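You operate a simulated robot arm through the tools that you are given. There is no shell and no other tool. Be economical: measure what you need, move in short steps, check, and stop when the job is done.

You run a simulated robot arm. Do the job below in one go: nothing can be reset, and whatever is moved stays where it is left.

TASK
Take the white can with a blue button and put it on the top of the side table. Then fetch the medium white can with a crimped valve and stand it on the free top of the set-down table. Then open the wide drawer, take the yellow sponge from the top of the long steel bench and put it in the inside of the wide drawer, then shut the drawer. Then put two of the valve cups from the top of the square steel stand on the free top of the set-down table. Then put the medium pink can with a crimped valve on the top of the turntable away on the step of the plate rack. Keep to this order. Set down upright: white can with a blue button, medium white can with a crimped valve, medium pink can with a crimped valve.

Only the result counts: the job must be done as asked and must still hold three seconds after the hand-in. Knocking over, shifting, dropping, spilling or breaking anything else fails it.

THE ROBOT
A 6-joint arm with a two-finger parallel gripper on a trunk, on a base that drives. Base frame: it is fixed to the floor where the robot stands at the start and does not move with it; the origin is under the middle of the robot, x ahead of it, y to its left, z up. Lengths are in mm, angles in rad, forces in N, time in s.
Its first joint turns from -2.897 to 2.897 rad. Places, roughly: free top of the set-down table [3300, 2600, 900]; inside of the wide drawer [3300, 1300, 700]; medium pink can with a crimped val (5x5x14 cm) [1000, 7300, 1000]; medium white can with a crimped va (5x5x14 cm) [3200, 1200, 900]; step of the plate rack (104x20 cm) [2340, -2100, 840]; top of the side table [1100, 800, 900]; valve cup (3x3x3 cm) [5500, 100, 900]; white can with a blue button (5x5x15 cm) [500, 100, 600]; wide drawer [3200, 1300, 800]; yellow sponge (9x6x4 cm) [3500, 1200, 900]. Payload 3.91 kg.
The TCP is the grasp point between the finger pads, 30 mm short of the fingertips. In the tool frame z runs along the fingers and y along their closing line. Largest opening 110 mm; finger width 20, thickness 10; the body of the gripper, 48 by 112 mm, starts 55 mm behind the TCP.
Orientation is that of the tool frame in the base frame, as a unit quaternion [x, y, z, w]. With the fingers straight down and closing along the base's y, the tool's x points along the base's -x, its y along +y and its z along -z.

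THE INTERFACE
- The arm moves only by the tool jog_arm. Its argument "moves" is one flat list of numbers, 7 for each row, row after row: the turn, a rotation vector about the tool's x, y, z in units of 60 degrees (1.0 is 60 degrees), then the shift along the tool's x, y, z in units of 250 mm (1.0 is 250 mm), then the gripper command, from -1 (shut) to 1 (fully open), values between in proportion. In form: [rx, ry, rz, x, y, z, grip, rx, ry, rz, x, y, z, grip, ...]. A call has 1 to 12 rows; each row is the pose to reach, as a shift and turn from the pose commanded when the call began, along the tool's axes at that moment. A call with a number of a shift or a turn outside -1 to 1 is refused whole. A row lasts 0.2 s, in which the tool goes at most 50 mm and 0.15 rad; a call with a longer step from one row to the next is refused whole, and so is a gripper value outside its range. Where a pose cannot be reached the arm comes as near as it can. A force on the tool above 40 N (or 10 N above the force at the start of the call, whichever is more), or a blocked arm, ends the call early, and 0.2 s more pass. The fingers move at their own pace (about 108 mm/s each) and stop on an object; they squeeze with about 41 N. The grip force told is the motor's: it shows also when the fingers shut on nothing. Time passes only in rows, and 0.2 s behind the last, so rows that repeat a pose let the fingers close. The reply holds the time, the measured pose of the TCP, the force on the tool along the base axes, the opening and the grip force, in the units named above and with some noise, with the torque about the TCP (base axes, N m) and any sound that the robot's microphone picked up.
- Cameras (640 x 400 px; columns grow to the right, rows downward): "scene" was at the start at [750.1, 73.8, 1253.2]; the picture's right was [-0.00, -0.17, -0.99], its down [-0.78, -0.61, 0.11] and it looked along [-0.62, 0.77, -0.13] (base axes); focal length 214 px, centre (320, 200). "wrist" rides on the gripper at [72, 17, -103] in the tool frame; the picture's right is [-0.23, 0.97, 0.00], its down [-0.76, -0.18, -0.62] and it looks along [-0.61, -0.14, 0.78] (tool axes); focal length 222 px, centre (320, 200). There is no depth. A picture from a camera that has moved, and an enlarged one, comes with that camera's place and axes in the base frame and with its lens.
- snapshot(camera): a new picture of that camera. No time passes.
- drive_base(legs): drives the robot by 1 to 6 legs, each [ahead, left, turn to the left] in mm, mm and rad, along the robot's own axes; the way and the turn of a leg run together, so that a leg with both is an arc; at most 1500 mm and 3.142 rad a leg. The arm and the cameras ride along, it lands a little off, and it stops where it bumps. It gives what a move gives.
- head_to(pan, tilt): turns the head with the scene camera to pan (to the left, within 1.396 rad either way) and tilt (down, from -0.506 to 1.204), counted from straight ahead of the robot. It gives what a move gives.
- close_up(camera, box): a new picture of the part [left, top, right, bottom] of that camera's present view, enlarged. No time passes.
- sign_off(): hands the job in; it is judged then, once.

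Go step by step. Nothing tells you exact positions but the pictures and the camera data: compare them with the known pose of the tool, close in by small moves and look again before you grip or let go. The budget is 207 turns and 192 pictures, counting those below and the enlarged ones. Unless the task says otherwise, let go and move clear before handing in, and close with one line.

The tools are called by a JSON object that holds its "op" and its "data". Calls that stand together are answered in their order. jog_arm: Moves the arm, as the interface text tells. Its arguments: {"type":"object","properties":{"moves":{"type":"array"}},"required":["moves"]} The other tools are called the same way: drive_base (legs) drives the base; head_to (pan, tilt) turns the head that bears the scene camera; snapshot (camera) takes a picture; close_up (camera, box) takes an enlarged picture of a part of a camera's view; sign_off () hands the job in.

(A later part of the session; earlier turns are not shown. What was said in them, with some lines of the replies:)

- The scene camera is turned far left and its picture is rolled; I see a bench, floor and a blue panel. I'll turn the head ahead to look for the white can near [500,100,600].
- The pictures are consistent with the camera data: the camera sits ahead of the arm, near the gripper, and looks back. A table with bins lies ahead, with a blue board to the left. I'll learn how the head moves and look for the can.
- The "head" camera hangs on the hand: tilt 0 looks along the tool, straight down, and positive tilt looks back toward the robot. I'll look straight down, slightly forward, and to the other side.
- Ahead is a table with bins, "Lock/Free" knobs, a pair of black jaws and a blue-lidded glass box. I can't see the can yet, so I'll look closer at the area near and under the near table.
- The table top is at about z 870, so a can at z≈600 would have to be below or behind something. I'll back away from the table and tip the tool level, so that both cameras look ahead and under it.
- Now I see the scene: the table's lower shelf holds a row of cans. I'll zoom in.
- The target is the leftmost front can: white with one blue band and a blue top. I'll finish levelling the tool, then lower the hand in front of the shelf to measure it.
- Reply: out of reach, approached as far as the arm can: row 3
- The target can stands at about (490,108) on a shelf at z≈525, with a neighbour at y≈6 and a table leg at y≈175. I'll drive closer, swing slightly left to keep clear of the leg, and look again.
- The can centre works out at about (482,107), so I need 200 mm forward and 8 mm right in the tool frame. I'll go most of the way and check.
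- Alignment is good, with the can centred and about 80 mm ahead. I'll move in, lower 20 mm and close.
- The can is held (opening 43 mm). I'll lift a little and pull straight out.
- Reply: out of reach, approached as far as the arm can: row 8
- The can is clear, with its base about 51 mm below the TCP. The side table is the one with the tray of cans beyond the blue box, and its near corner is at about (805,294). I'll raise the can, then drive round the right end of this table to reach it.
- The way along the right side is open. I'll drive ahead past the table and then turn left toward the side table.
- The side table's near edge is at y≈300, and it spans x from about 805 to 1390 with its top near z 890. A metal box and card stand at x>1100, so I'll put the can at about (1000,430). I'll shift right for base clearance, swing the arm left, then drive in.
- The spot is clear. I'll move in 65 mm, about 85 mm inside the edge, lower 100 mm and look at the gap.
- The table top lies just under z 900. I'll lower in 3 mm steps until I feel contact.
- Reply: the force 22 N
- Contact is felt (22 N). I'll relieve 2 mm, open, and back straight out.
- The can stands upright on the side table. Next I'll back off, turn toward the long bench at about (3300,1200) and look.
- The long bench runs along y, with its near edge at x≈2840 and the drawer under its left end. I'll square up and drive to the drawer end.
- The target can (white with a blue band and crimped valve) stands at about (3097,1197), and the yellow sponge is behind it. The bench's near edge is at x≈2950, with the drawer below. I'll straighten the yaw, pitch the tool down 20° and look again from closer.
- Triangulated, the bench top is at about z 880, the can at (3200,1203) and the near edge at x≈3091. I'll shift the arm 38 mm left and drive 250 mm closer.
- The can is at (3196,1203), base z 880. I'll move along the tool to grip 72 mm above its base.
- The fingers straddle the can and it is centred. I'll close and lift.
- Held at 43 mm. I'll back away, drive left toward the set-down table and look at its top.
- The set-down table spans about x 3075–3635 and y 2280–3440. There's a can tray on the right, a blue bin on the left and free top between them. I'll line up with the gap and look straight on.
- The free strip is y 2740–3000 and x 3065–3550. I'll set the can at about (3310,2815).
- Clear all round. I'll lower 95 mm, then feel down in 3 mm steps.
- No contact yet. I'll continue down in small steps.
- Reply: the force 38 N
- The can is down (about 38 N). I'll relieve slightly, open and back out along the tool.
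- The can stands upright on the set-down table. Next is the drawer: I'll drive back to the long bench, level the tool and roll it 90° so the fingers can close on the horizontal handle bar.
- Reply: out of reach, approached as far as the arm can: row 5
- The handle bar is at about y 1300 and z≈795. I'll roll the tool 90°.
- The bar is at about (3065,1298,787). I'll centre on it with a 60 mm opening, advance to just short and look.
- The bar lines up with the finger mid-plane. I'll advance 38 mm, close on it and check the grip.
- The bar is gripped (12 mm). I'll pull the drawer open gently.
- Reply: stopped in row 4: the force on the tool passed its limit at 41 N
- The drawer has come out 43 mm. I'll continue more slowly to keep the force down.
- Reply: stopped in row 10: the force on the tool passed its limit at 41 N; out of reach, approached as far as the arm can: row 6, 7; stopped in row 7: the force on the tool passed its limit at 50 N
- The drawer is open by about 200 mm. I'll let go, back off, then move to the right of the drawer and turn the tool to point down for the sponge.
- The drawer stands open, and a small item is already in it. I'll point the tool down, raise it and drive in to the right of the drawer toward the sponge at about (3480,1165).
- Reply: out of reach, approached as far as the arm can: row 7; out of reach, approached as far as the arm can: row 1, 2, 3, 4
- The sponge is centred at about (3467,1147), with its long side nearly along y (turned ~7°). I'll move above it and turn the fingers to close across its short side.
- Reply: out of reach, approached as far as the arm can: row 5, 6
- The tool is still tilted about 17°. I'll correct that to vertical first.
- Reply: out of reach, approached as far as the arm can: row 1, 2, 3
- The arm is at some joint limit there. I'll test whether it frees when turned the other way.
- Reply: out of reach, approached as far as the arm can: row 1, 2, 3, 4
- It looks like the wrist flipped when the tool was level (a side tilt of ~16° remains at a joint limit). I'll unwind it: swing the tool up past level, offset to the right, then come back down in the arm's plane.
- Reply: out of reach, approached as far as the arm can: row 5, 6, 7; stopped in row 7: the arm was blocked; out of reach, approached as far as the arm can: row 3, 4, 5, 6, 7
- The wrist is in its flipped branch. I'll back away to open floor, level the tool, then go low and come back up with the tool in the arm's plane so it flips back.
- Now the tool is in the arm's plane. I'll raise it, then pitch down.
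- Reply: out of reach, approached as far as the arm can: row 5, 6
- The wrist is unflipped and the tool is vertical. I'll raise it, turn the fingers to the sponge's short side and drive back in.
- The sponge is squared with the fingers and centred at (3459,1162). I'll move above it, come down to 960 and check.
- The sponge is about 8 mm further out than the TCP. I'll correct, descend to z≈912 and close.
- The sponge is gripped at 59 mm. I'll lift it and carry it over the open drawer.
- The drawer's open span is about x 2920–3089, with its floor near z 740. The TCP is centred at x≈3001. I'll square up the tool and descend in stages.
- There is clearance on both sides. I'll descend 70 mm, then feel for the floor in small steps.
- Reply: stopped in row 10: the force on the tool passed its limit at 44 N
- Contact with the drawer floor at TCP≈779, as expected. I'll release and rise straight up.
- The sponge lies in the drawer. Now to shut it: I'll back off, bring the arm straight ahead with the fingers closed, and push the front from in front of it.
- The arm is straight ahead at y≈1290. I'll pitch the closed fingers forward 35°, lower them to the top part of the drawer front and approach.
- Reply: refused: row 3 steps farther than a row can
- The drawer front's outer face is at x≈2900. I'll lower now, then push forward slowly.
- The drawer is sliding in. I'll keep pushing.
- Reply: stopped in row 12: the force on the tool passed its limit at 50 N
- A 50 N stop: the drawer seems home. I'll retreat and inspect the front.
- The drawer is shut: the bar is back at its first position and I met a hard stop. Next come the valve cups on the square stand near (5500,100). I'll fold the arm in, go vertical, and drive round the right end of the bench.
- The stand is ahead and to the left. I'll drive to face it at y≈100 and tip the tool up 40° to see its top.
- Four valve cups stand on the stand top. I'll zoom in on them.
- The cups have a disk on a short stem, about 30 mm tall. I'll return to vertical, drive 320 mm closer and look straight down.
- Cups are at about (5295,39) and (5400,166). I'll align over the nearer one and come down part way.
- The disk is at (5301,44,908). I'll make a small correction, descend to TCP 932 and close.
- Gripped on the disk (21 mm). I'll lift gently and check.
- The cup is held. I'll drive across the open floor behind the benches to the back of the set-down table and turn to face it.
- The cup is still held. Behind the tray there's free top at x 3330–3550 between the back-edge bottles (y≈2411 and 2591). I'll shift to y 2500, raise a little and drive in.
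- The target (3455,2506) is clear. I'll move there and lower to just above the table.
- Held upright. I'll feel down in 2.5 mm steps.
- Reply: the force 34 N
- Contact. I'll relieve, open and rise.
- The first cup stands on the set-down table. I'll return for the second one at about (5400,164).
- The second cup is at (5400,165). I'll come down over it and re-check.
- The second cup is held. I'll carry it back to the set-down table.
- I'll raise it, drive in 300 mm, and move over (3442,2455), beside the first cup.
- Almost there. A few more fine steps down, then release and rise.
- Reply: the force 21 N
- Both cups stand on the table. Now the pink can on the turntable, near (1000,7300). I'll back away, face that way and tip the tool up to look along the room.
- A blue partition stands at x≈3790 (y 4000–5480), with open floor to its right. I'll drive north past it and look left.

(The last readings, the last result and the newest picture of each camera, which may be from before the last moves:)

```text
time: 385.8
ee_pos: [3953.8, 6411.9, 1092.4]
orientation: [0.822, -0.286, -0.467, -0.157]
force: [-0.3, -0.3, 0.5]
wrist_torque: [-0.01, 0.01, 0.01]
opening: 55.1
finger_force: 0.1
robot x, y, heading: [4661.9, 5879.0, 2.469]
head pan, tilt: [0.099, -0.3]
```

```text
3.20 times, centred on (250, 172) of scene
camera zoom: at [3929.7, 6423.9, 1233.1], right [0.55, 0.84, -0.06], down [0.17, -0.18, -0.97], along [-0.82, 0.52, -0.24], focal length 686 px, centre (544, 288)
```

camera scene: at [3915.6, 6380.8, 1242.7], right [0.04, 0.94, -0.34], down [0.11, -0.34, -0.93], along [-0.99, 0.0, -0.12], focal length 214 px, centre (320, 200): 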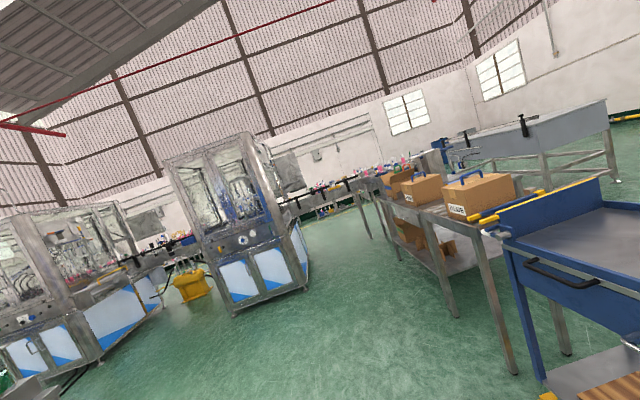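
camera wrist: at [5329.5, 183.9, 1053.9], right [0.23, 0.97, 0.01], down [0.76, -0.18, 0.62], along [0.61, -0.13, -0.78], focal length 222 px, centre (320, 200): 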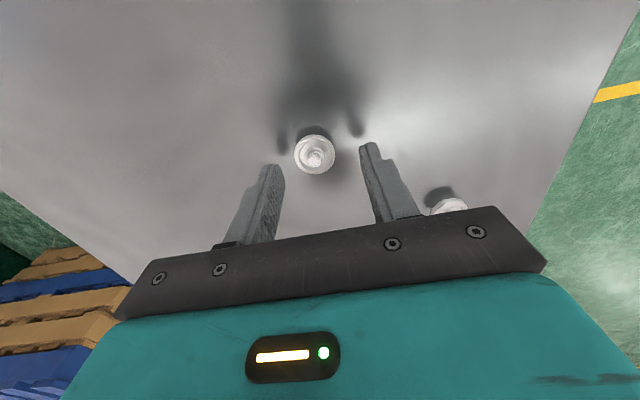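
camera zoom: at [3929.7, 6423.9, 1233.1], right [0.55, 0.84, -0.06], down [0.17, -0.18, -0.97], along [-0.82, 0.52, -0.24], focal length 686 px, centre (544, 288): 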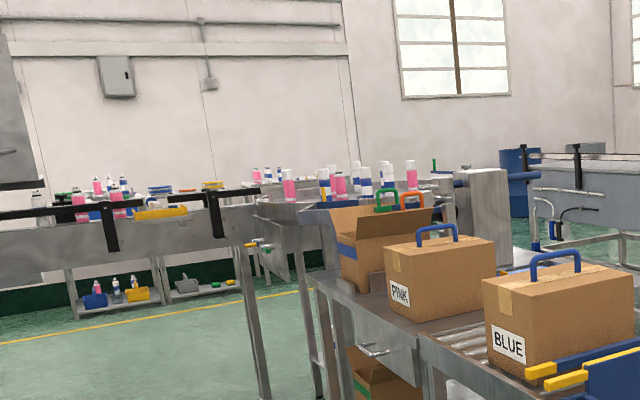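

The turntable with pink and blue cans is past the carton line. The aisle between the machine (y<5820) and the carton line (y>6985) is free, so I'll drive along y≈6400.

{"op": "drive_base", "data": {"legs": [[0, 0, 0.67], [0, -520, 0], [1500, 0, 0], [700, 0, 0]]}}

{"op": "head_to", "data": {"pan": -0.2, "tilt": -0.2}}

{"op": "snapshot", "data": {"camera": "scene"}}

{"op": "close_up", "data": {"camera": "scene", "box": [200, 100, 520, 300]}}

```text
time: 401.0
ee_pos: [1583.6, 6360.7, 1092.9]
orientation: [0.871, 0.004, -0.491, 0.007]
force: [-0.1, -0.3, 0.0]
wrist_torque: [0.04, 0.02, 0.04]
opening: 55.2
finger_force: 0.0
robot x, y, heading: [2469.6, 6387.0, -3.13]
head pan, tilt: [0.099, -0.3]
```

```text
time: 401.8
ee_pos: [1583.8, 6361.3, 1093.9]
orientation: [0.871, 0.004, -0.491, 0.007]
force: [-0.5, 0.9, -0.5]
wrist_torque: [0.0, -0.01, -0.01]
opening: 55.3
finger_force: 0.0
robot x, y, heading: [2467.7, 6389.2, -3.135]
head pan, tilt: [-0.201, -0.201]
```

```text
71 pictures are left
camera scene: at [1558.9, 6379.1, 1224.3], right [0.16, 0.98, 0.1], down [0.34, 0.04, -0.94], along [-0.93, 0.18, -0.33], focal length 214 px, centre (320, 200)
```

scene: 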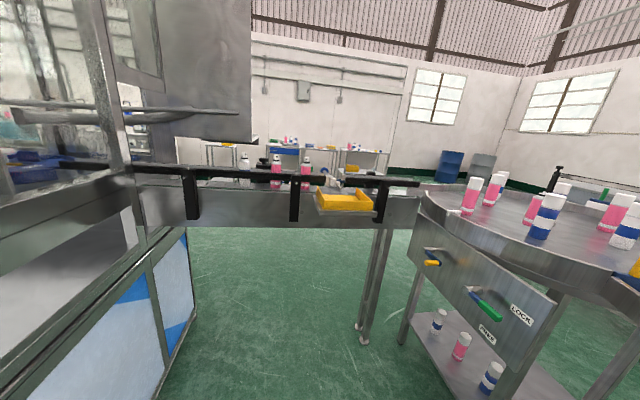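

```text
2.00 times, centred on (360, 200) of scene
camera zoom: at [1558.9, 6379.1, 1224.3], right [0.16, 0.98, 0.1], down [0.34, 0.04, -0.94], along [-0.93, 0.18, -0.33], focal length 429 px, centre (240, 200)
```

zoom: 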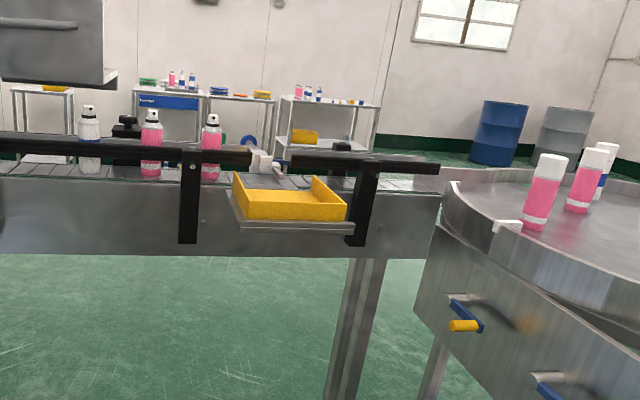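

{"op": "drive_base", "data": {"legs": [[0, 0, -0.5]]}}

{"op": "head_to", "data": {"pan": -0.1, "tilt": -0.1}}

{"op": "snapshot", "data": {"camera": "scene"}}

{"op": "close_up", "data": {"camera": "scene", "box": [120, 60, 440, 260]}}

```text
time: 403.7
ee_pos: [1677.8, 6787.2, 1093.1]
orientation: [0.845, -0.212, -0.477, -0.115]
force: [-0.1, 0.3, 0.5]
wrist_torque: [0.01, -0.02, 0.0]
opening: 55.1
finger_force: 0.1
robot x, y, heading: [2471.6, 6386.8, 2.651]
head pan, tilt: [-0.201, -0.201]
```

```text
time: 404.3
ee_pos: [1677.9, 6788.0, 1092.6]
orientation: [0.845, -0.212, -0.478, -0.115]
force: [0.6, 0.6, -0.2]
wrist_torque: [0.04, 0.0, -0.03]
opening: 54.9
finger_force: 0.2
robot x, y, heading: [2470.3, 6386.7, 2.649]
head pan, tilt: [-0.099, -0.099]
```

```text
69 pictures are left
camera scene: at [1662.0, 6808.5, 1214.4], right [0.54, 0.84, 0.04], down [0.38, -0.2, -0.9], along [-0.75, 0.5, -0.43], focal length 214 px, centre (320, 200)
```

scene: 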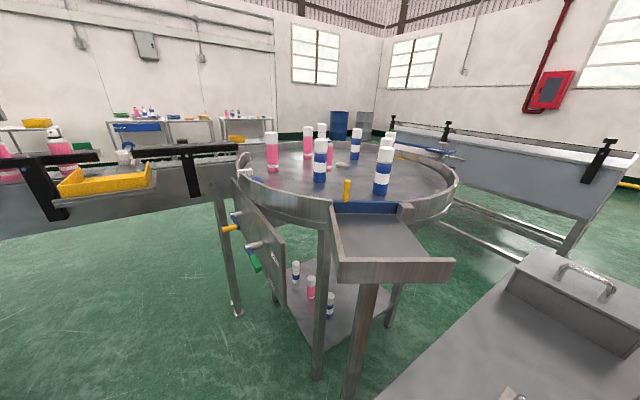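

```text
2.00 times, centred on (280, 160) of scene
camera zoom: at [1662.0, 6808.5, 1214.4], right [0.54, 0.84, 0.04], down [0.38, -0.2, -0.9], along [-0.75, 0.5, -0.43], focal length 429 px, centre (400, 280)
```

zoom: 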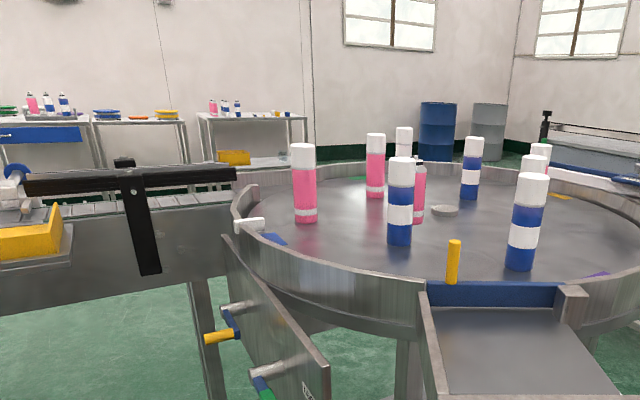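

The target (pink, bare metal valve) stands near the middle of the turntable at about (975,7300), behind a blue can. I'll bring the arm vertical, pulled in and high, then move the base nearer and look from above.

{"op": "jog_arm", "data": {"moves": [0, 0.14, 0, 0, 0, 0, 0, 0, 0.28, 0, 0, 0, 0, 0, 0, 0.42, 0, 0, 0, 0, 0, 0, 0.56, 0, 0, 0, 0, 0, 0, 0.7, 0, 0, 0, 0, 0, 0, 0.84, 0, 0, 0, 0, 0, 0, 0.98, 0, 0, 0, 0, 0]}}

{"op": "jog_arm", "data": {"moves": [0, 0, 0, 0.18, 0, -0.06, 0, 0, 0, 0, 0.36, 0, -0.12, 0, 0, 0, 0, 0.54, 0, -0.18, 0, 0, 0, 0, 0.72, 0, -0.24, 0]}}

{"op": "drive_base", "data": {"legs": [[900, 294, 0], [0, 0, -0.48]]}}

{"op": "head_to", "data": {"pan": 0.0, "tilt": -0.4}}

{"op": "snapshot", "data": {"camera": "scene"}}

```text
time: 405.9
ee_pos: [1679.2, 6788.4, 1092.8]
orientation: [0.971, -0.241, -0.001, 0.005]
force: [0.2, -0.4, 0.9]
wrist_torque: [0.07, 0.07, 0.01]
opening: 55.1
finger_force: 0.0
robot x, y, heading: [2469.3, 6389.9, 2.65]
head pan, tilt: [-0.099, -0.099]
```

```text
time: 406.9
ee_pos: [1838.4, 6703.9, 1151.9]
orientation: [0.971, -0.24, -0.001, 0.004]
force: [-0.5, 1.5, -0.1]
wrist_torque: [-0.01, -0.11, 0.0]
opening: 55.4
finger_force: 0.1
robot x, y, heading: [2466.4, 6390.1, 2.654]
head pan, tilt: [-0.099, -0.099]
```

```text
time: 413.3
ee_pos: [1112.4, 7126.1, 1153.5]
orientation: [0.887, -0.463, -0.002, 0.003]
force: [0.6, 0.3, 0.9]
wrist_torque: [-0.04, 0.01, -0.02]
opening: 55.2
finger_force: 0.2
robot x, y, heading: [1526.3, 6555.8, 2.172]
head pan, tilt: [-0.099, -0.099]
```

```text
time: 414.1
ee_pos: [1113.7, 7127.6, 1152.8]
orientation: [0.887, -0.462, -0.003, 0.002]
force: [0.1, -0.6, -0.4]
wrist_torque: [0.0, -0.01, -0.03]
opening: 55.0
finger_force: 0.0
robot x, y, heading: [1526.8, 6556.1, 2.176]
head pan, tilt: [0.0, -0.4]
```

```text
67 pictures are left
camera scene: at [1030.6, 7245.2, 1206.9], right [0.82, 0.57, -0.01], down [0.52, -0.76, -0.39], along [-0.23, 0.32, -0.92], focal length 214 px, centre (320, 200)
```

scene: 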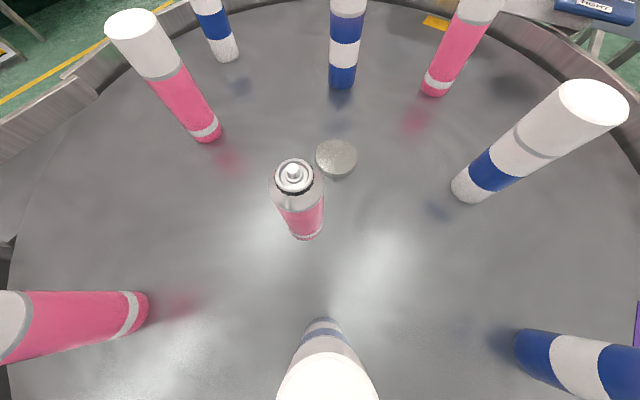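

A clear view: the target (pink, bare valve) stands apart near the centre. I'll take the wrist view to triangulate it.

{"op": "snapshot", "data": {"camera": "wrist"}}

{"op": "close_up", "data": {"camera": "scene", "box": [220, 130, 400, 243]}}

```text
66 pictures are left
camera wrist: at [1141.1, 7059.9, 1255.5], right [-0.93, -0.37, 0.01], down [-0.29, 0.73, 0.62], along [-0.24, 0.58, -0.78], focal length 222 px, centre (320, 200)
```

wrist: 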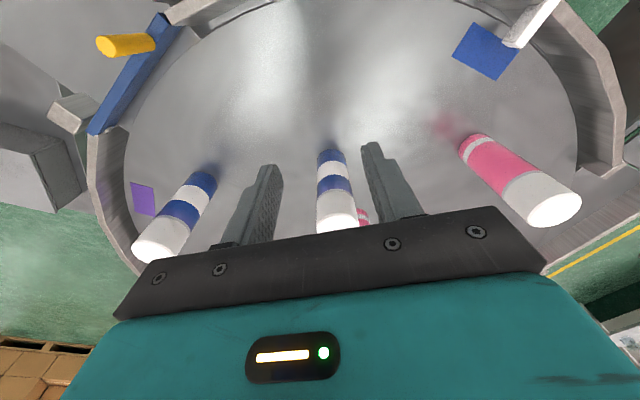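

```text
3.54 times, centred on (310, 186) of scene
camera zoom: at [1030.6, 7245.2, 1206.9], right [0.82, 0.57, -0.01], down [0.52, -0.76, -0.39], along [-0.23, 0.32, -0.92], focal length 759 px, centre (355, 248)
```

zoom: 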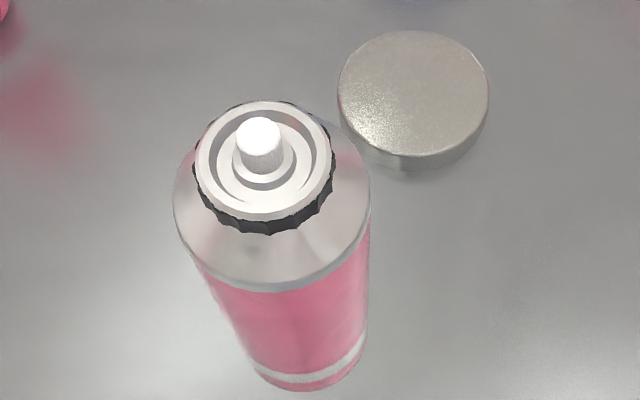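

The target is at about (976,7290). I'll move over it (raising slightly to pass above the blue can) and check the alignment.

{"op": "jog_arm", "data": {"moves": [0, 0, 0, 0, 0, -0.1, 0.3, 0, 0, 0, -0.17, 0.02, -0.1, 0.3, 0, 0, 0, -0.34, 0.04, -0.1, 0.3, 0, 0, 0, -0.51, 0.06, -0.1, 0.3, 0, 0, 0, -0.68, 0.07, -0.1, 0.3, 0, 0, 0, -0.852, 0.08, -0.1, 0.3]}}

{"op": "head_to", "data": {"pan": 0.0, "tilt": 0.5}}

{"op": "snapshot", "data": {"camera": "scene"}}

{"op": "snapshot", "data": {"camera": "wrist"}}

```text
time: 415.5
ee_pos: [976.5, 7284.0, 1173.6]
orientation: [0.886, -0.463, -0.005, 0.001]
force: [1.6, -1.2, 1.6]
wrist_torque: [0.1, 0.1, 0.0]
opening: 71.5
finger_force: 0.0
out of reach, approached as far as the arm can: row 6
robot x, y, heading: [1524.3, 6554.7, 2.173]
head pan, tilt: [0.0, -0.4]
```

```text
time: 416.7
ee_pos: [976.0, 7286.1, 1169.7]
orientation: [0.886, -0.463, -0.005, 0.002]
force: [-0.4, 0.7, -0.4]
wrist_torque: [-0.01, -0.02, -0.02]
opening: 71.6
finger_force: 0.0
robot x, y, heading: [1530.5, 6557.5, 2.173]
head pan, tilt: [0.0, 0.499]
```

```text
64 pictures are left
camera scene: at [940.4, 7339.0, 1207.2], right [0.82, 0.57, -0.01], down [0.51, -0.72, 0.47], along [0.26, -0.39, -0.88], focal length 214 px, centre (320, 200)
```

scene: 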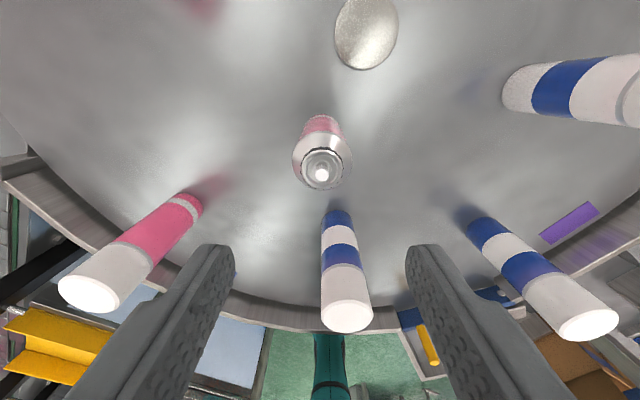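

```text
63 pictures are left
camera wrist: at [1006.0, 7218.4, 1273.0], right [-0.93, -0.37, 0.01], down [-0.28, 0.73, 0.63], along [-0.24, 0.58, -0.78], focal length 222 px, centre (320, 200)
```

wrist: 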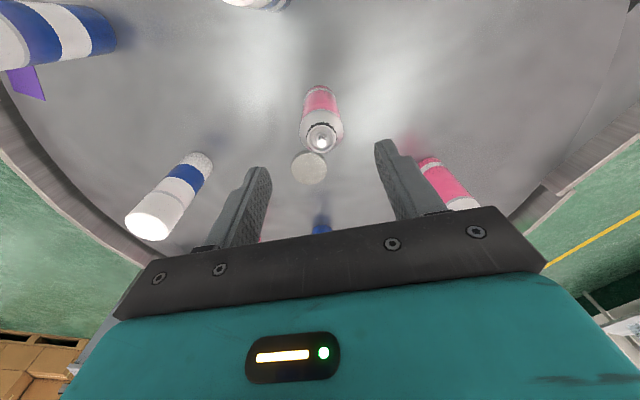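

The valve top is at (970,7299,1072). I'll shift slightly, descend most of the way and look again.

{"op": "jog_arm", "data": {"moves": [0, 0, 0, -0.03, -0.005, 0.1, 0.3, 0, 0, 0, -0.05, -0.01, 0.22, 0.3, 0, 0, 0, -0.05, -0.01, 0.32, 0.3]}}

{"op": "snapshot", "data": {"camera": "scene"}}

{"op": "snapshot", "data": {"camera": "wrist"}}

```text
time: 417.5
ee_pos: [971.7, 7298.2, 1088.6]
orientation: [0.887, -0.463, -0.002, 0.003]
force: [0.1, 0.0, 0.3]
wrist_torque: [-0.03, 0.01, 0.0]
opening: 71.3
finger_force: 0.0
robot x, y, heading: [1529.7, 6555.0, 2.182]
head pan, tilt: [0.0, 0.499]
```

```text
62 pictures are left
camera scene: at [935.1, 7350.4, 1126.1], right [0.82, 0.57, -0.01], down [0.51, -0.72, 0.48], along [0.27, -0.4, -0.88], focal length 214 px, centre (320, 200)
```

scene: 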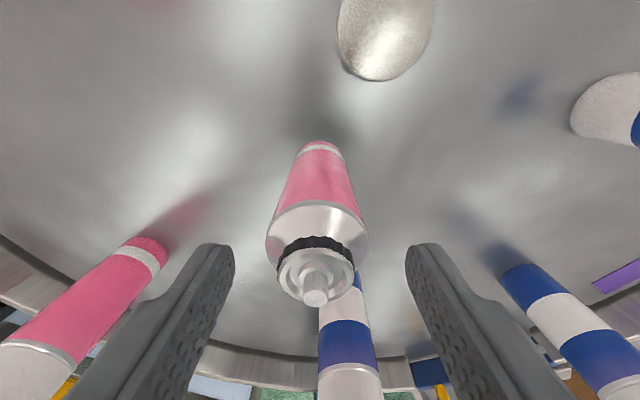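

```text
61 pictures are left
camera wrist: at [1000.4, 7230.1, 1192.7], right [-0.93, -0.37, 0.01], down [-0.29, 0.73, 0.62], along [-0.24, 0.58, -0.78], focal length 222 px, centre (320, 200)
```

wrist: 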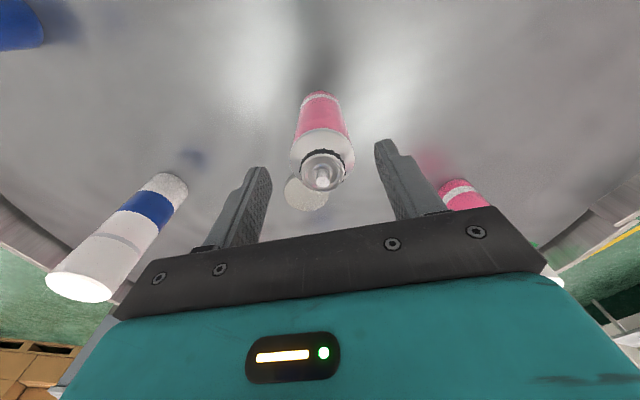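

Well centred. I'll descend to TCP≈1030, close and lift slightly.

{"op": "jog_arm", "data": {"moves": [0, 0, 0, 0, 0, 0.08, 0.3, 0, 0, 0, 0, 0, 0.16, 0.3, 0, 0, 0, 0, 0, 0.234, 0.3, 0, 0, 0, 0, 0, 0.234, -0.2, 0, 0, 0, 0, 0, 0.234, -0.6, 0, 0, 0, 0, 0, 0.234, -1, 0, 0, 0, 0, 0, 0.234, -1, 0, 0, 0, 0, 0, 0.234, -1]}}

{"op": "snapshot", "data": {"camera": "wrist"}}

```text
time: 419.3
ee_pos: [970.9, 7297.6, 1031.7]
orientation: [0.887, -0.462, -0.002, 0.003]
force: [0.6, -0.1, 0.1]
wrist_torque: [0.03, 0.03, 0.01]
opening: 43.9
finger_force: 41.1
robot x, y, heading: [1526.4, 6554.0, 2.177]
head pan, tilt: [0.0, 0.499]
```

```text
60 pictures are left
camera wrist: at [1000.1, 7229.8, 1135.3], right [-0.93, -0.37, 0.01], down [-0.29, 0.73, 0.62], along [-0.24, 0.58, -0.78], focal length 222 px, centre (320, 200)
```

wrist: 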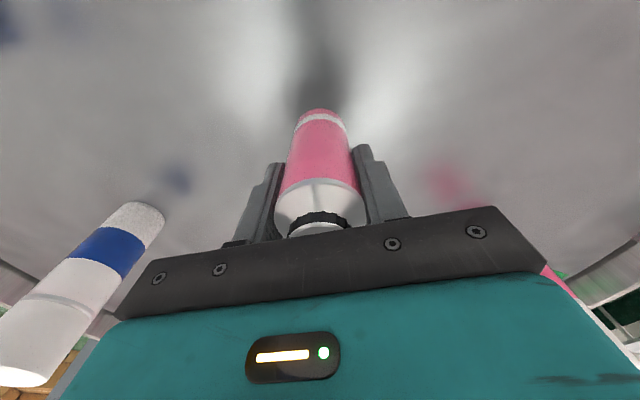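

Gripped (44 mm). I'll lift, sidestep 85 mm left to miss the blue can in front, then pull back.

{"op": "jog_arm", "data": {"moves": [0, 0, 0, 0, 0, -0.06, -1, 0, 0, 0, 0, 0, -0.18, -1, 0, 0, 0, 0, 0, -0.34, -1, 0, 0, 0, 0, 0, -0.5, -1, 0, 0, 0, 0, 0, -0.54, -1]}}

{"op": "snapshot", "data": {"camera": "scene"}}

{"op": "snapshot", "data": {"camera": "wrist"}}

```text
time: 420.5
ee_pos: [975.2, 7294.7, 1163.9]
orientation: [0.886, -0.463, -0.004, 0.003]
force: [-0.4, 0.4, -1.2]
wrist_torque: [-0.03, -0.01, 0.0]
opening: 43.9
finger_force: 40.9
out of reach, approached as far as the arm can: row 5
robot x, y, heading: [1526.1, 6554.4, 2.176]
head pan, tilt: [0.0, 0.499]
```

```text
59 pictures are left
camera scene: at [938.4, 7347.0, 1199.8], right [0.82, 0.57, -0.01], down [0.51, -0.72, 0.48], along [0.27, -0.39, -0.88], focal length 214 px, centre (320, 200)
```

scene: 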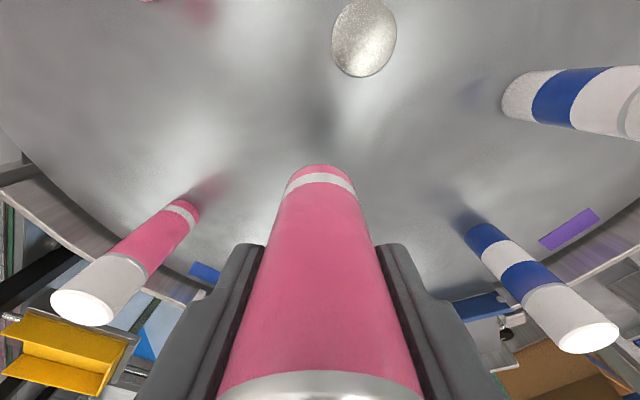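

```text
58 pictures are left
camera wrist: at [1003.8, 7226.5, 1266.0], right [-0.93, -0.37, 0.01], down [-0.28, 0.73, 0.62], along [-0.24, 0.58, -0.78], focal length 222 px, centre (320, 200)
```

wrist: 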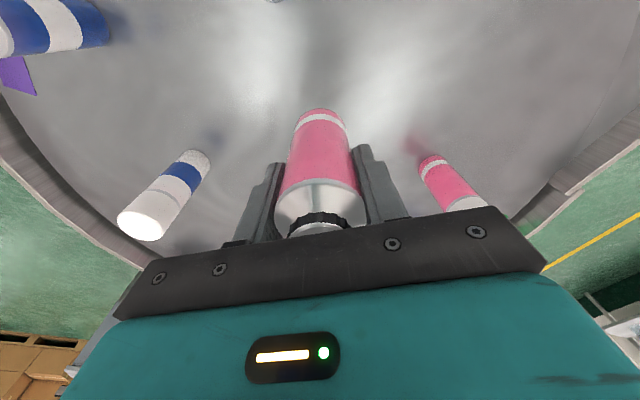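

{"op": "jog_arm", "data": {"moves": [0, 0, 0, 0, 0.12, 0, -1, 0, 0, 0, 0, 0.24, 0, -1, 0, 0, 0, 0, 0.34, 0, -1, 0, 0, 0, 0.16, 0.34, -0.01, -1, 0, 0, 0, 0.34, 0.34, -0.03, -1, 0, 0, 0, 0.52, 0.34, -0.05, -1, 0, 0, 0, 0.7, 0.34, -0.07, -1, 0, 0, 0, 0.85, 0.34, -0.1, -1]}}

{"op": "snapshot", "data": {"camera": "scene"}}

```text
time: 422.3
ee_pos: [1025.8, 7071.4, 1186.7]
orientation: [0.887, -0.462, -0.001, 0.003]
force: [-0.8, 0.0, -1.3]
wrist_torque: [-0.02, -0.02, 0.03]
opening: 43.7
finger_force: 40.8
out of reach, approached as far as the arm can: row 3
robot x, y, heading: [1528.2, 6555.3, 2.173]
head pan, tilt: [0.0, 0.499]
```

```text
57 pictures are left
camera scene: at [989.5, 7125.5, 1223.5], right [0.82, 0.57, -0.01], down [0.51, -0.72, 0.48], along [0.27, -0.4, -0.88], focal length 214 px, centre (320, 200)
```

scene: 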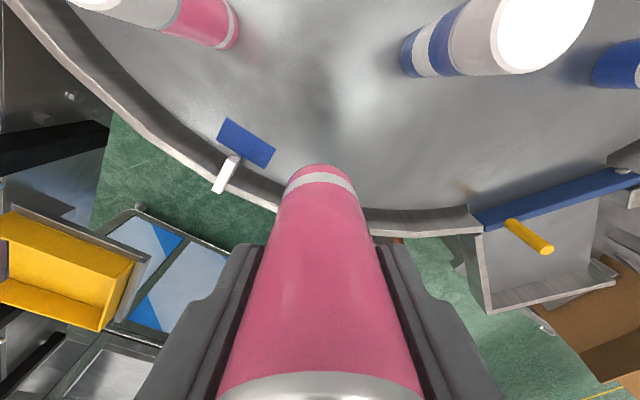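

Clear of the turntable. Now the long drive to the plate rack near (2340,-2100): back out to the aisle, east, south, then west along the wall.

{"op": "drive_base", "data": {"legs": [[-250, 0, 0], [0, 0, 0.48], [-686, -414, 0], [0, 0, 0.5], [-1500, 0, 0], [-690, 0, 0]]}}

{"op": "drive_base", "data": {"legs": [[0, 0, 1.57], [1500, 0, 0], [1500, 0, 0], [1500, 0, 0], [1500, 0, 0], [900, 0, 0]]}}

{"op": "snapshot", "data": {"camera": "wrist"}}

```text
time: 441.2
ee_pos: [3946.0, 6289.8, 1188.3]
orientation: [1.0, 0.008, -0.001, 0.003]
force: [-0.5, 0.6, -0.5]
wrist_torque: [0.01, 0.03, 0.0]
opening: 43.9
finger_force: 41.3
robot x, y, heading: [4652.4, 6419.3, -3.131]
head pan, tilt: [0.0, 0.499]
```

```text
time: 477.9
ee_pos: [4622.5, -1202.9, 1188.7]
orientation: [0.719, 0.695, 0.001, 0.004]
force: [0.6, -0.2, 0.3]
wrist_torque: [-0.01, -0.02, -0.05]
opening: 43.9
finger_force: 41.5
robot x, y, heading: [4531.7, -489.3, -1.61]
head pan, tilt: [0.0, 0.499]
```

```text
56 pictures are left
camera wrist: at [4643.0, -1128.9, 1291.4], right [0.97, -0.26, 0.01], down [-0.21, -0.75, 0.62], along [-0.16, -0.6, -0.78], focal length 222 px, centre (320, 200)
```

wrist: 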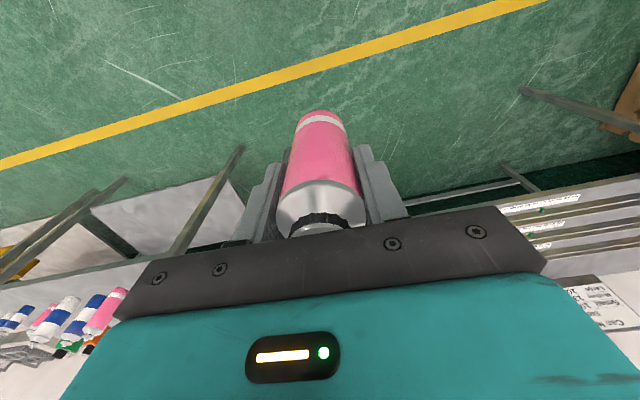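

{"op": "drive_base", "data": {"legs": [[130, 0, 0.04], [0, -1500, 0], [0, -500, 0]]}}

{"op": "head_to", "data": {"pan": 0.0, "tilt": -0.5}}

{"op": "snapshot", "data": {"camera": "scene"}}

{"op": "head_to", "data": {"pan": -1.0, "tilt": -0.5}}

{"op": "snapshot", "data": {"camera": "scene"}}

```text
time: 488.7
ee_pos: [2640.5, -1324.1, 1188.4]
orientation: [0.707, 0.707, 0.002, 0.004]
force: [0.0, -0.1, -0.9]
wrist_torque: [0.0, 0.01, -0.01]
opening: 43.7
finger_force: 40.9
robot x, y, heading: [2523.8, -610.1, -1.574]
head pan, tilt: [0.0, 0.499]
```

```text
time: 490.0
ee_pos: [2640.4, -1324.5, 1187.7]
orientation: [0.707, 0.707, 0.002, 0.004]
force: [0.5, -0.3, -0.3]
wrist_torque: [-0.01, 0.02, 0.0]
opening: 43.7
finger_force: 40.8
robot x, y, heading: [2523.1, -617.2, -1.576]
head pan, tilt: [0.0, -0.499]
```

```text
55 pictures are left
camera scene: at [2639.4, -1474.0, 1248.8], right [-1.0, 0.0, -0.01], down [0.0, 0.88, -0.48], along [0.01, -0.48, -0.88], focal length 214 px, centre (320, 200)
```

scene: 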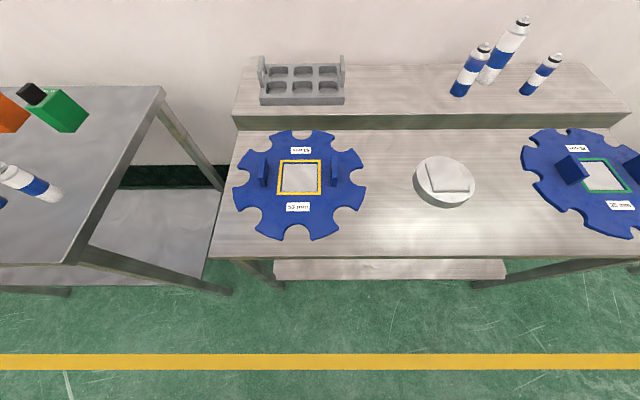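

```text
time: 491.3
ee_pos: [2639.9, -1325.5, 1188.8]
orientation: [0.707, 0.707, 0.002, 0.003]
force: [-0.3, 0.8, -0.1]
wrist_torque: [-0.01, 0.0, -0.01]
opening: 43.6
finger_force: 41.5
robot x, y, heading: [2524.0, -617.3, -1.575]
head pan, tilt: [-1.0, -0.499]
```

```text
54 pictures are left
camera scene: at [2582.8, -1474.0, 1279.2], right [-0.55, 0.0, 0.84], down [-0.4, 0.88, -0.26], along [-0.73, -0.48, -0.48], focal length 214 px, centre (320, 200)
```

scene: 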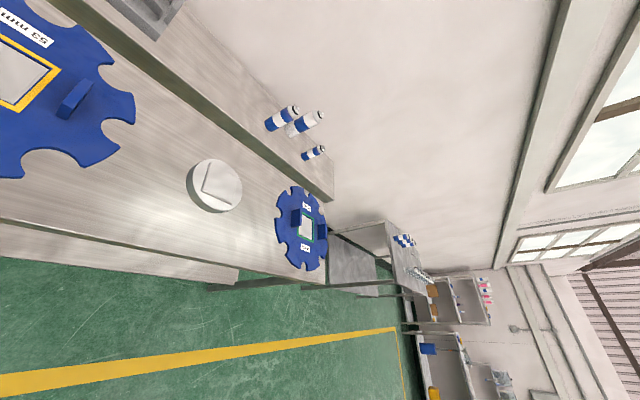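

The plate rack is the table with the raised step at the back (z≈840, front edge y≈-1985). Its step is free between the holder (x>2570) and the cans (x<2250), so I'll set the can at about (2425,-2055).

{"op": "drive_base", "data": {"legs": [[0, -215, 0], [580, 0, 0]]}}

{"op": "head_to", "data": {"pan": 0.0, "tilt": -0.1}}

{"op": "snapshot", "data": {"camera": "scene"}}

{"op": "snapshot", "data": {"camera": "wrist"}}

```text
time: 495.8
ee_pos: [2423.9, -1902.0, 1189.0]
orientation: [0.707, 0.707, 0.002, 0.003]
force: [0.6, 0.0, 0.0]
wrist_torque: [0.04, 0.01, -0.01]
opening: 43.5
finger_force: 40.8
robot x, y, heading: [2305.4, -1192.9, -1.575]
head pan, tilt: [-1.0, -0.499]
```

```text
time: 497.1
ee_pos: [2424.1, -1903.1, 1188.0]
orientation: [0.707, 0.707, 0.002, 0.004]
force: [0.2, -0.1, -0.9]
wrist_torque: [0.02, 0.0, -0.01]
opening: 43.2
finger_force: 41.1
robot x, y, heading: [2309.7, -1190.1, -1.575]
head pan, tilt: [0.0, -0.099]
```

```text
53 pictures are left
camera scene: at [2422.8, -2020.7, 1228.8], right [-1.0, 0.0, -0.01], down [0.0, 0.99, -0.1], along [0.01, -0.1, -0.99], focal length 214 px, centre (320, 200)
```

scene: 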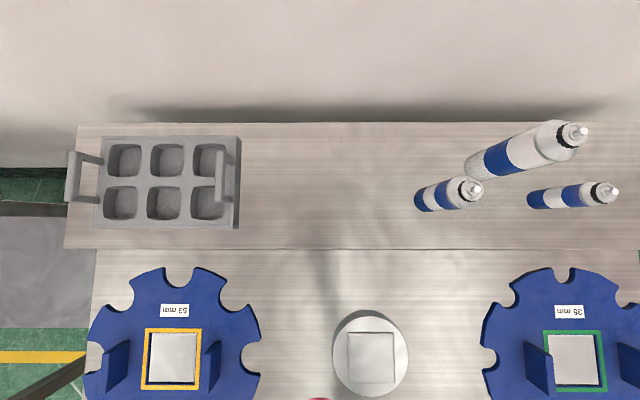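

```text
52 pictures are left
camera wrist: at [2439.6, -1828.4, 1291.4], right [0.97, -0.23, 0.01], down [-0.18, -0.76, 0.62], along [-0.13, -0.61, -0.78], focal length 222 px, centre (320, 200)
```

wrist: 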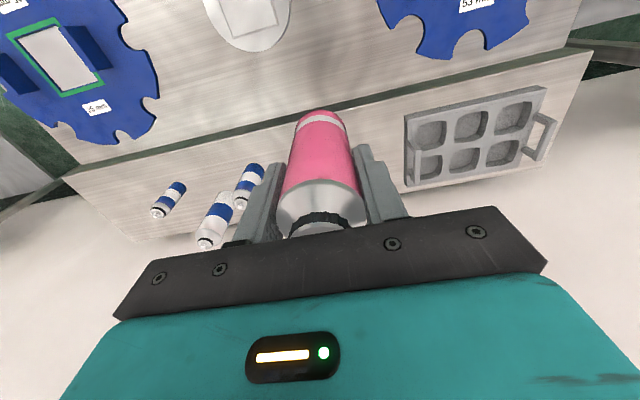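

The step is free here. I'll tilt the camera inward, move over the step centre and lower to about 20 mm above it.

{"op": "head_to", "data": {"pan": 0.0, "tilt": 0.5}}

{"op": "jog_arm", "data": {"moves": [0, 0, 0, -0.17, 0, 0.08, -1, 0, 0, 0, -0.34, 0, 0.16, -1, 0, 0, 0, -0.51, 0, 0.24, -1, 0, 0, 0, -0.66, 0, 0.32, -1, 0, 0, 0, -0.66, 0, 0.48, -1, 0, 0, 0, -0.66, 0, 0.64, -1, 0, 0, 0, -0.66, 0, 0.8, -1, 0, 0, 0, -0.66, 0, 0.88, -1]}}

{"op": "snapshot", "data": {"camera": "scene"}}

{"op": "snapshot", "data": {"camera": "wrist"}}

```text
time: 498.1
ee_pos: [2422.7, -1902.4, 1188.3]
orientation: [0.707, 0.708, 0.002, 0.002]
force: [-0.1, -0.4, -0.2]
wrist_torque: [0.0, 0.02, 0.0]
opening: 43.6
finger_force: 40.7
robot x, y, heading: [2303.7, -1192.2, -1.574]
head pan, tilt: [0.0, 0.499]
```

```text
time: 499.9
ee_pos: [2424.8, -2067.3, 968.0]
orientation: [0.707, 0.708, 0.002, 0.003]
force: [0.4, 0.4, 0.1]
wrist_torque: [0.03, -0.01, -0.01]
opening: 43.7
finger_force: 41.4
robot x, y, heading: [2303.5, -1194.7, -1.575]
head pan, tilt: [0.0, 0.499]
```

```text
51 pictures are left
camera scene: at [2424.7, -2131.3, 1004.1], right [-1.0, 0.0, -0.01], down [-0.01, 0.88, 0.48], along [0.01, 0.48, -0.88], focal length 214 px, centre (320, 200)
```

scene: 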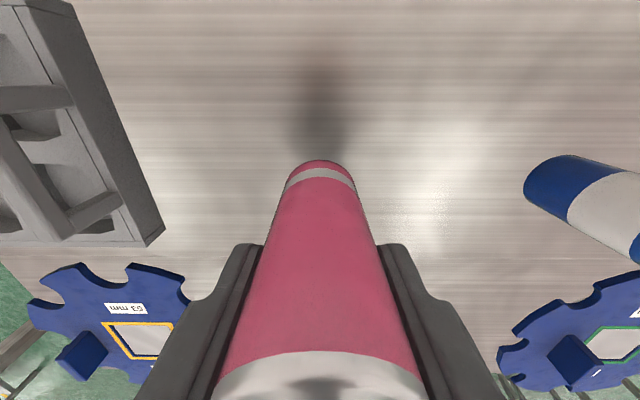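

```text
50 pictures are left
camera wrist: at [2441.5, -1994.0, 1070.6], right [0.97, -0.23, 0.01], down [-0.18, -0.76, 0.62], along [-0.13, -0.61, -0.78], focal length 222 px, centre (320, 200)
```

wrist: 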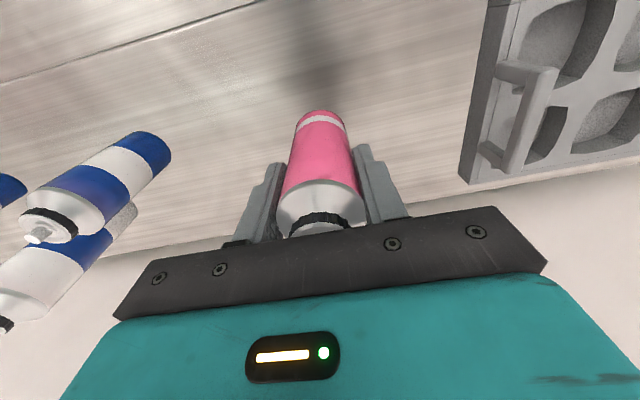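

Clear. I'll feel down in 3 mm steps.

{"op": "jog_arm", "data": {"moves": [0, 0, 0, 0, 0, 0.012, -1, 0, 0, 0, 0, 0, 0.024, -1, 0, 0, 0, 0, 0, 0.036, -1, 0, 0, 0, 0, 0, 0.048, -1, 0, 0, 0, 0, 0, 0.06, -1, 0, 0, 0, 0, 0, 0.072, -1, 0, 0, 0, 0, 0, 0.084, -1, 0, 0, 0, 0, 0, 0.096, -1]}}

{"op": "snapshot", "data": {"camera": "wrist"}}

```text
time: 501.7
ee_pos: [2425.2, -2068.5, 944.8]
orientation: [0.706, 0.708, 0.003, 0.004]
force: [0.5, 0.2, -1.5]
wrist_torque: [0.01, 0.02, 0.0]
opening: 44.0
finger_force: 40.5
robot x, y, heading: [2306.2, -1193.3, -1.577]
head pan, tilt: [0.0, 0.499]
```

```text
49 pictures are left
camera wrist: at [2441.6, -1993.8, 1047.5], right [0.97, -0.23, 0.01], down [-0.18, -0.76, 0.62], along [-0.13, -0.61, -0.78], focal length 222 px, centre (320, 200)
```

wrist: 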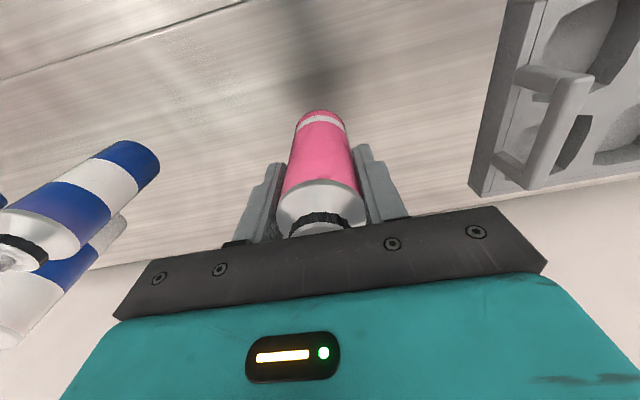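

{"op": "jog_arm", "data": {"moves": [0, 0, 0, 0, 0, 0.012, -1, 0, 0, 0, 0, 0, 0.02, -1, 0, 0, 0, 0, 0, 0.028, -1, 0, 0, 0, 0, 0, 0.036, -1, 0, 0, 0, 0, 0, 0.044, -1]}}

{"op": "snapshot", "data": {"camera": "wrist"}}

```text
time: 502.9
ee_pos: [2425.6, -2068.5, 933.6]
orientation: [0.706, 0.708, 0.003, 0.002]
force: [-0.6, 0.1, 0.2]
wrist_torque: [-0.01, 0.01, -0.01]
opening: 43.6
finger_force: 40.9
robot x, y, heading: [2305.7, -1191.3, -1.574]
head pan, tilt: [0.0, 0.499]
```

```text
48 pictures are left
camera wrist: at [2442.1, -1993.6, 1036.7], right [0.97, -0.23, 0.01], down [-0.18, -0.76, 0.62], along [-0.13, -0.61, -0.78], focal length 222 px, centre (320, 200)
```

wrist: 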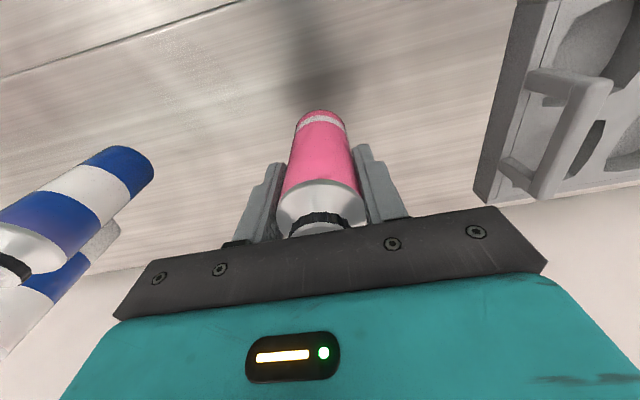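

{"op": "jog_arm", "data": {"moves": [0, 0, 0, 0, 0, 0.008, -1, 0, 0, 0, 0, 0, 0.016, -1, 0, 0, 0, 0, 0, 0.024, -1, 0, 0, 0, 0, 0, 0.032, -1]}}

```text
time: 503.9
ee_pos: [2425.7, -2069.1, 924.9]
orientation: [0.707, 0.707, 0.002, 0.003]
force: [-0.5, -0.9, 0.7]
wrist_torque: [0.01, -0.03, -0.01]
opening: 43.9
finger_force: 40.7
robot x, y, heading: [2307.4, -1192.2, -1.572]
head pan, tilt: [0.0, 0.499]
```

{"op": "jog_arm", "data": {"moves": [0, 0, 0, 0, 0, 0.008, -1, 0, 0, 0, 0, 0, 0.016, -1, 0, 0, 0, 0, 0, 0.024, -1, 0, 0, 0, 0, 0, 0.032, -1]}}

{"op": "snapshot", "data": {"camera": "wrist"}}

{"op": "snapshot", "data": {"camera": "scene"}}

```text
time: 504.9
ee_pos: [2425.8, -2066.1, 920.9]
orientation: [0.707, 0.707, 0.001, 0.005]
force: [-2.3, -3.4, 37.5]
wrist_torque: [-0.08, 0.81, 0.08]
opening: 43.4
finger_force: 41.2
robot x, y, heading: [2305.3, -1189.8, -1.581]
head pan, tilt: [0.0, 0.499]
```

```text
47 pictures are left
camera wrist: at [2441.9, -1992.5, 1022.9], right [0.97, -0.23, 0.01], down [-0.18, -0.76, 0.63], along [-0.13, -0.61, -0.78], focal length 222 px, centre (320, 200)
```

wrist: 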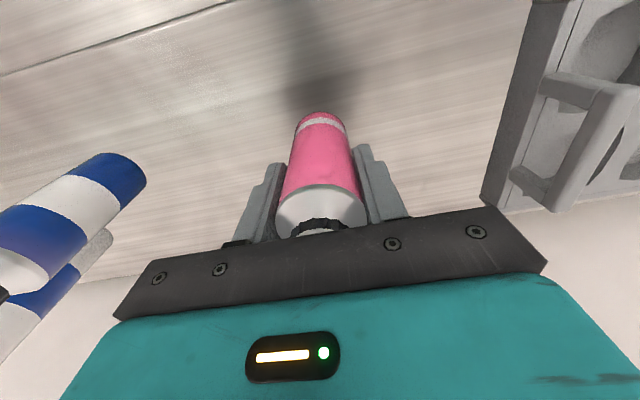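

```text
46 pictures are left
camera scene: at [2425.0, -2130.1, 956.8], right [-1.0, 0.0, -0.01], down [-0.01, 0.88, 0.47], along [0.01, 0.47, -0.88], focal length 214 px, centre (320, 200)
```

scene: 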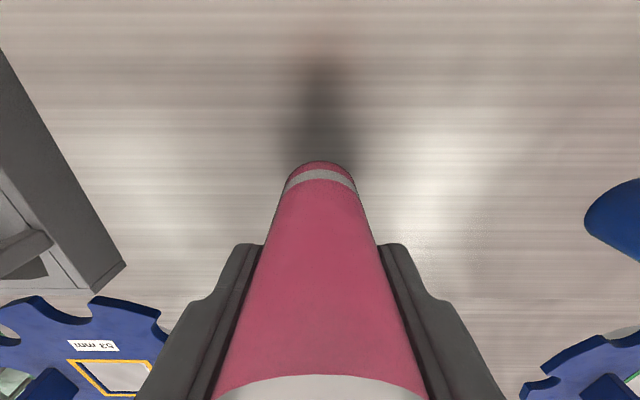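

Contact felt (37 N). I'll relieve, open and rise straight up.

{"op": "jog_arm", "data": {"moves": [0, 0, 0, 0, 0, -0.012, -1, 0, 0, 0, 0, 0, -0.012, -0.1, 0, 0, 0, 0, 0, -0.012, 0.2, 0, 0, 0, 0, 0, -0.012, 0.3, 0, 0, 0, 0, 0, -0.08, 0.3, 0, 0, 0, 0, 0, -0.22, 0.3, 0, 0, 0, 0, 0, -0.38, 0.3, 0, 0, 0, 0, 0, -0.55, 0.3, 0, 0, 0, 0, 0, -0.72, 0.3]}}

{"op": "snapshot", "data": {"camera": "scene"}}

{"op": "snapshot", "data": {"camera": "wrist"}}

```text
time: 506.9
ee_pos: [2422.5, -2068.0, 1097.0]
orientation: [0.707, 0.707, 0.002, 0.003]
force: [0.4, 0.4, -0.4]
wrist_torque: [0.01, -0.03, 0.02]
opening: 71.6
finger_force: 0.0
robot x, y, heading: [2306.7, -1191.5, -1.572]
head pan, tilt: [0.0, 0.499]
```

```text
45 pictures are left
camera scene: at [2423.5, -2131.8, 1134.0], right [-1.0, 0.0, -0.01], down [-0.01, 0.88, 0.48], along [0.01, 0.48, -0.88], focal length 214 px, centre (320, 200)
```

scene: 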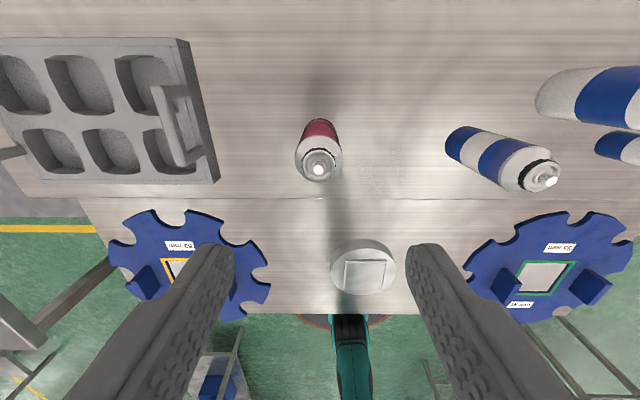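

```text
44 pictures are left
camera wrist: at [2440.4, -1994.5, 1200.6], right [0.97, -0.23, 0.01], down [-0.18, -0.76, 0.62], along [-0.13, -0.61, -0.78], focal length 222 px, centre (320, 200)
```

wrist: 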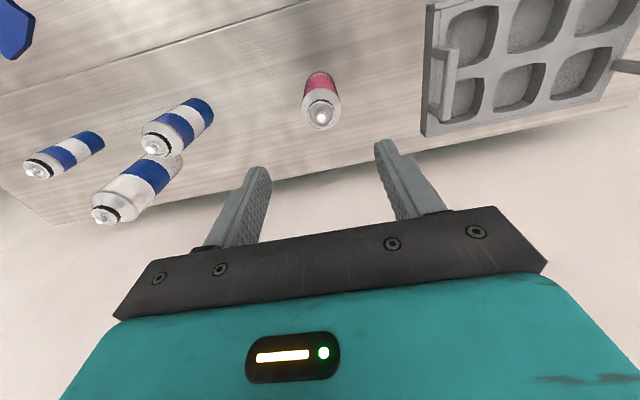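

The pink can stands upright on the step. I'll back clear and hand in.

{"op": "drive_base", "data": {"legs": [[-400, 0, 0]]}}

{"op": "snapshot", "data": {"camera": "wrist"}}

```text
time: 509.4
ee_pos: [2426.4, -1671.3, 1098.7]
orientation: [0.705, 0.709, 0.001, 0.003]
force: [0.6, 0.1, -0.4]
wrist_torque: [-0.01, 0.0, 0.02]
opening: 71.3
finger_force: 0.0
robot x, y, heading: [2303.2, -795.5, -1.575]
head pan, tilt: [0.0, 0.499]
```

```text
43 pictures are left
camera wrist: at [2443.3, -1596.3, 1200.5], right [0.97, -0.22, 0.01], down [-0.18, -0.76, 0.62], along [-0.13, -0.61, -0.78], focal length 222 px, centre (320, 200)
```

wrist: 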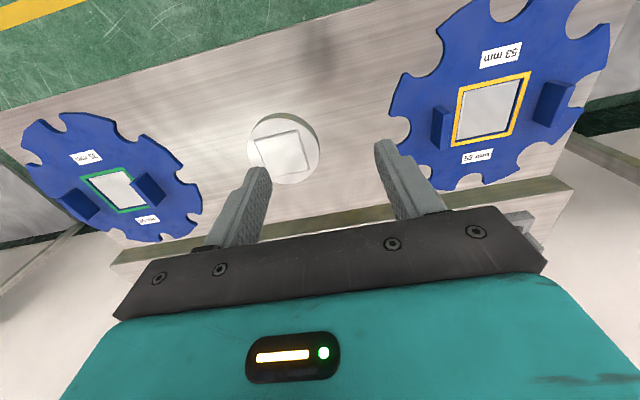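

The gripper is clear. As a last check I'll look once more at the drawer front before handing in.

{"op": "drive_base", "data": {"legs": [[300, 0, 0], [-300, 0, 0], [0, 0, 1.57], [-450, 0, 0], [0, 1500, 0], [0, 590, 0]]}}

{"op": "head_to", "data": {"pan": 0.0, "tilt": -0.4}}

{"op": "snapshot", "data": {"camera": "scene"}}

```text
time: 529.2
ee_pos: [2698.0, 1426.8, 1097.6]
orientation: [-0.012, 1.0, 0.004, 0.001]
force: [-0.5, -0.8, -0.3]
wrist_torque: [0.01, -0.01, 0.02]
opening: 71.6
finger_force: 0.1
robot x, y, heading: [1823.8, 1286.8, 0.017]
head pan, tilt: [0.0, 0.499]
```

```text
time: 530.4
ee_pos: [2697.2, 1426.8, 1098.2]
orientation: [-0.012, 1.0, 0.003, 0.001]
force: [-0.4, -0.4, -0.5]
wrist_torque: [0.02, 0.0, -0.01]
opening: 71.3
finger_force: 0.0
robot x, y, heading: [1821.8, 1290.5, 0.019]
head pan, tilt: [0.0, -0.4]
```

```text
42 pictures are left
camera scene: at [2839.7, 1430.1, 1151.8], right [0.02, -1.0, -0.01], down [-0.92, -0.02, -0.39], along [0.39, 0.02, -0.92], focal length 214 px, centre (320, 200)
```

scene: 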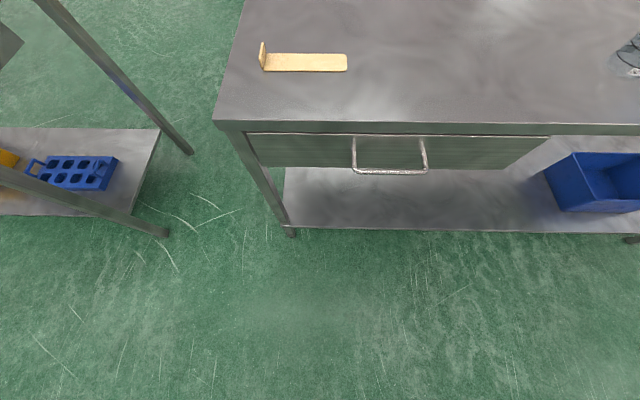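

The drawer front sits flush with the bench edge, so it is shut. Everything is in place and the gripper is clear, so I'm handing in.

{"op": "sign_off", "data": {}}

```text
The job is handed in.
```

I did all five parts in the order asked and handed the job in. The three cans stood upright where I put them, the drawer is shut with the sponge inside, and two valve cups are on the set-down table.
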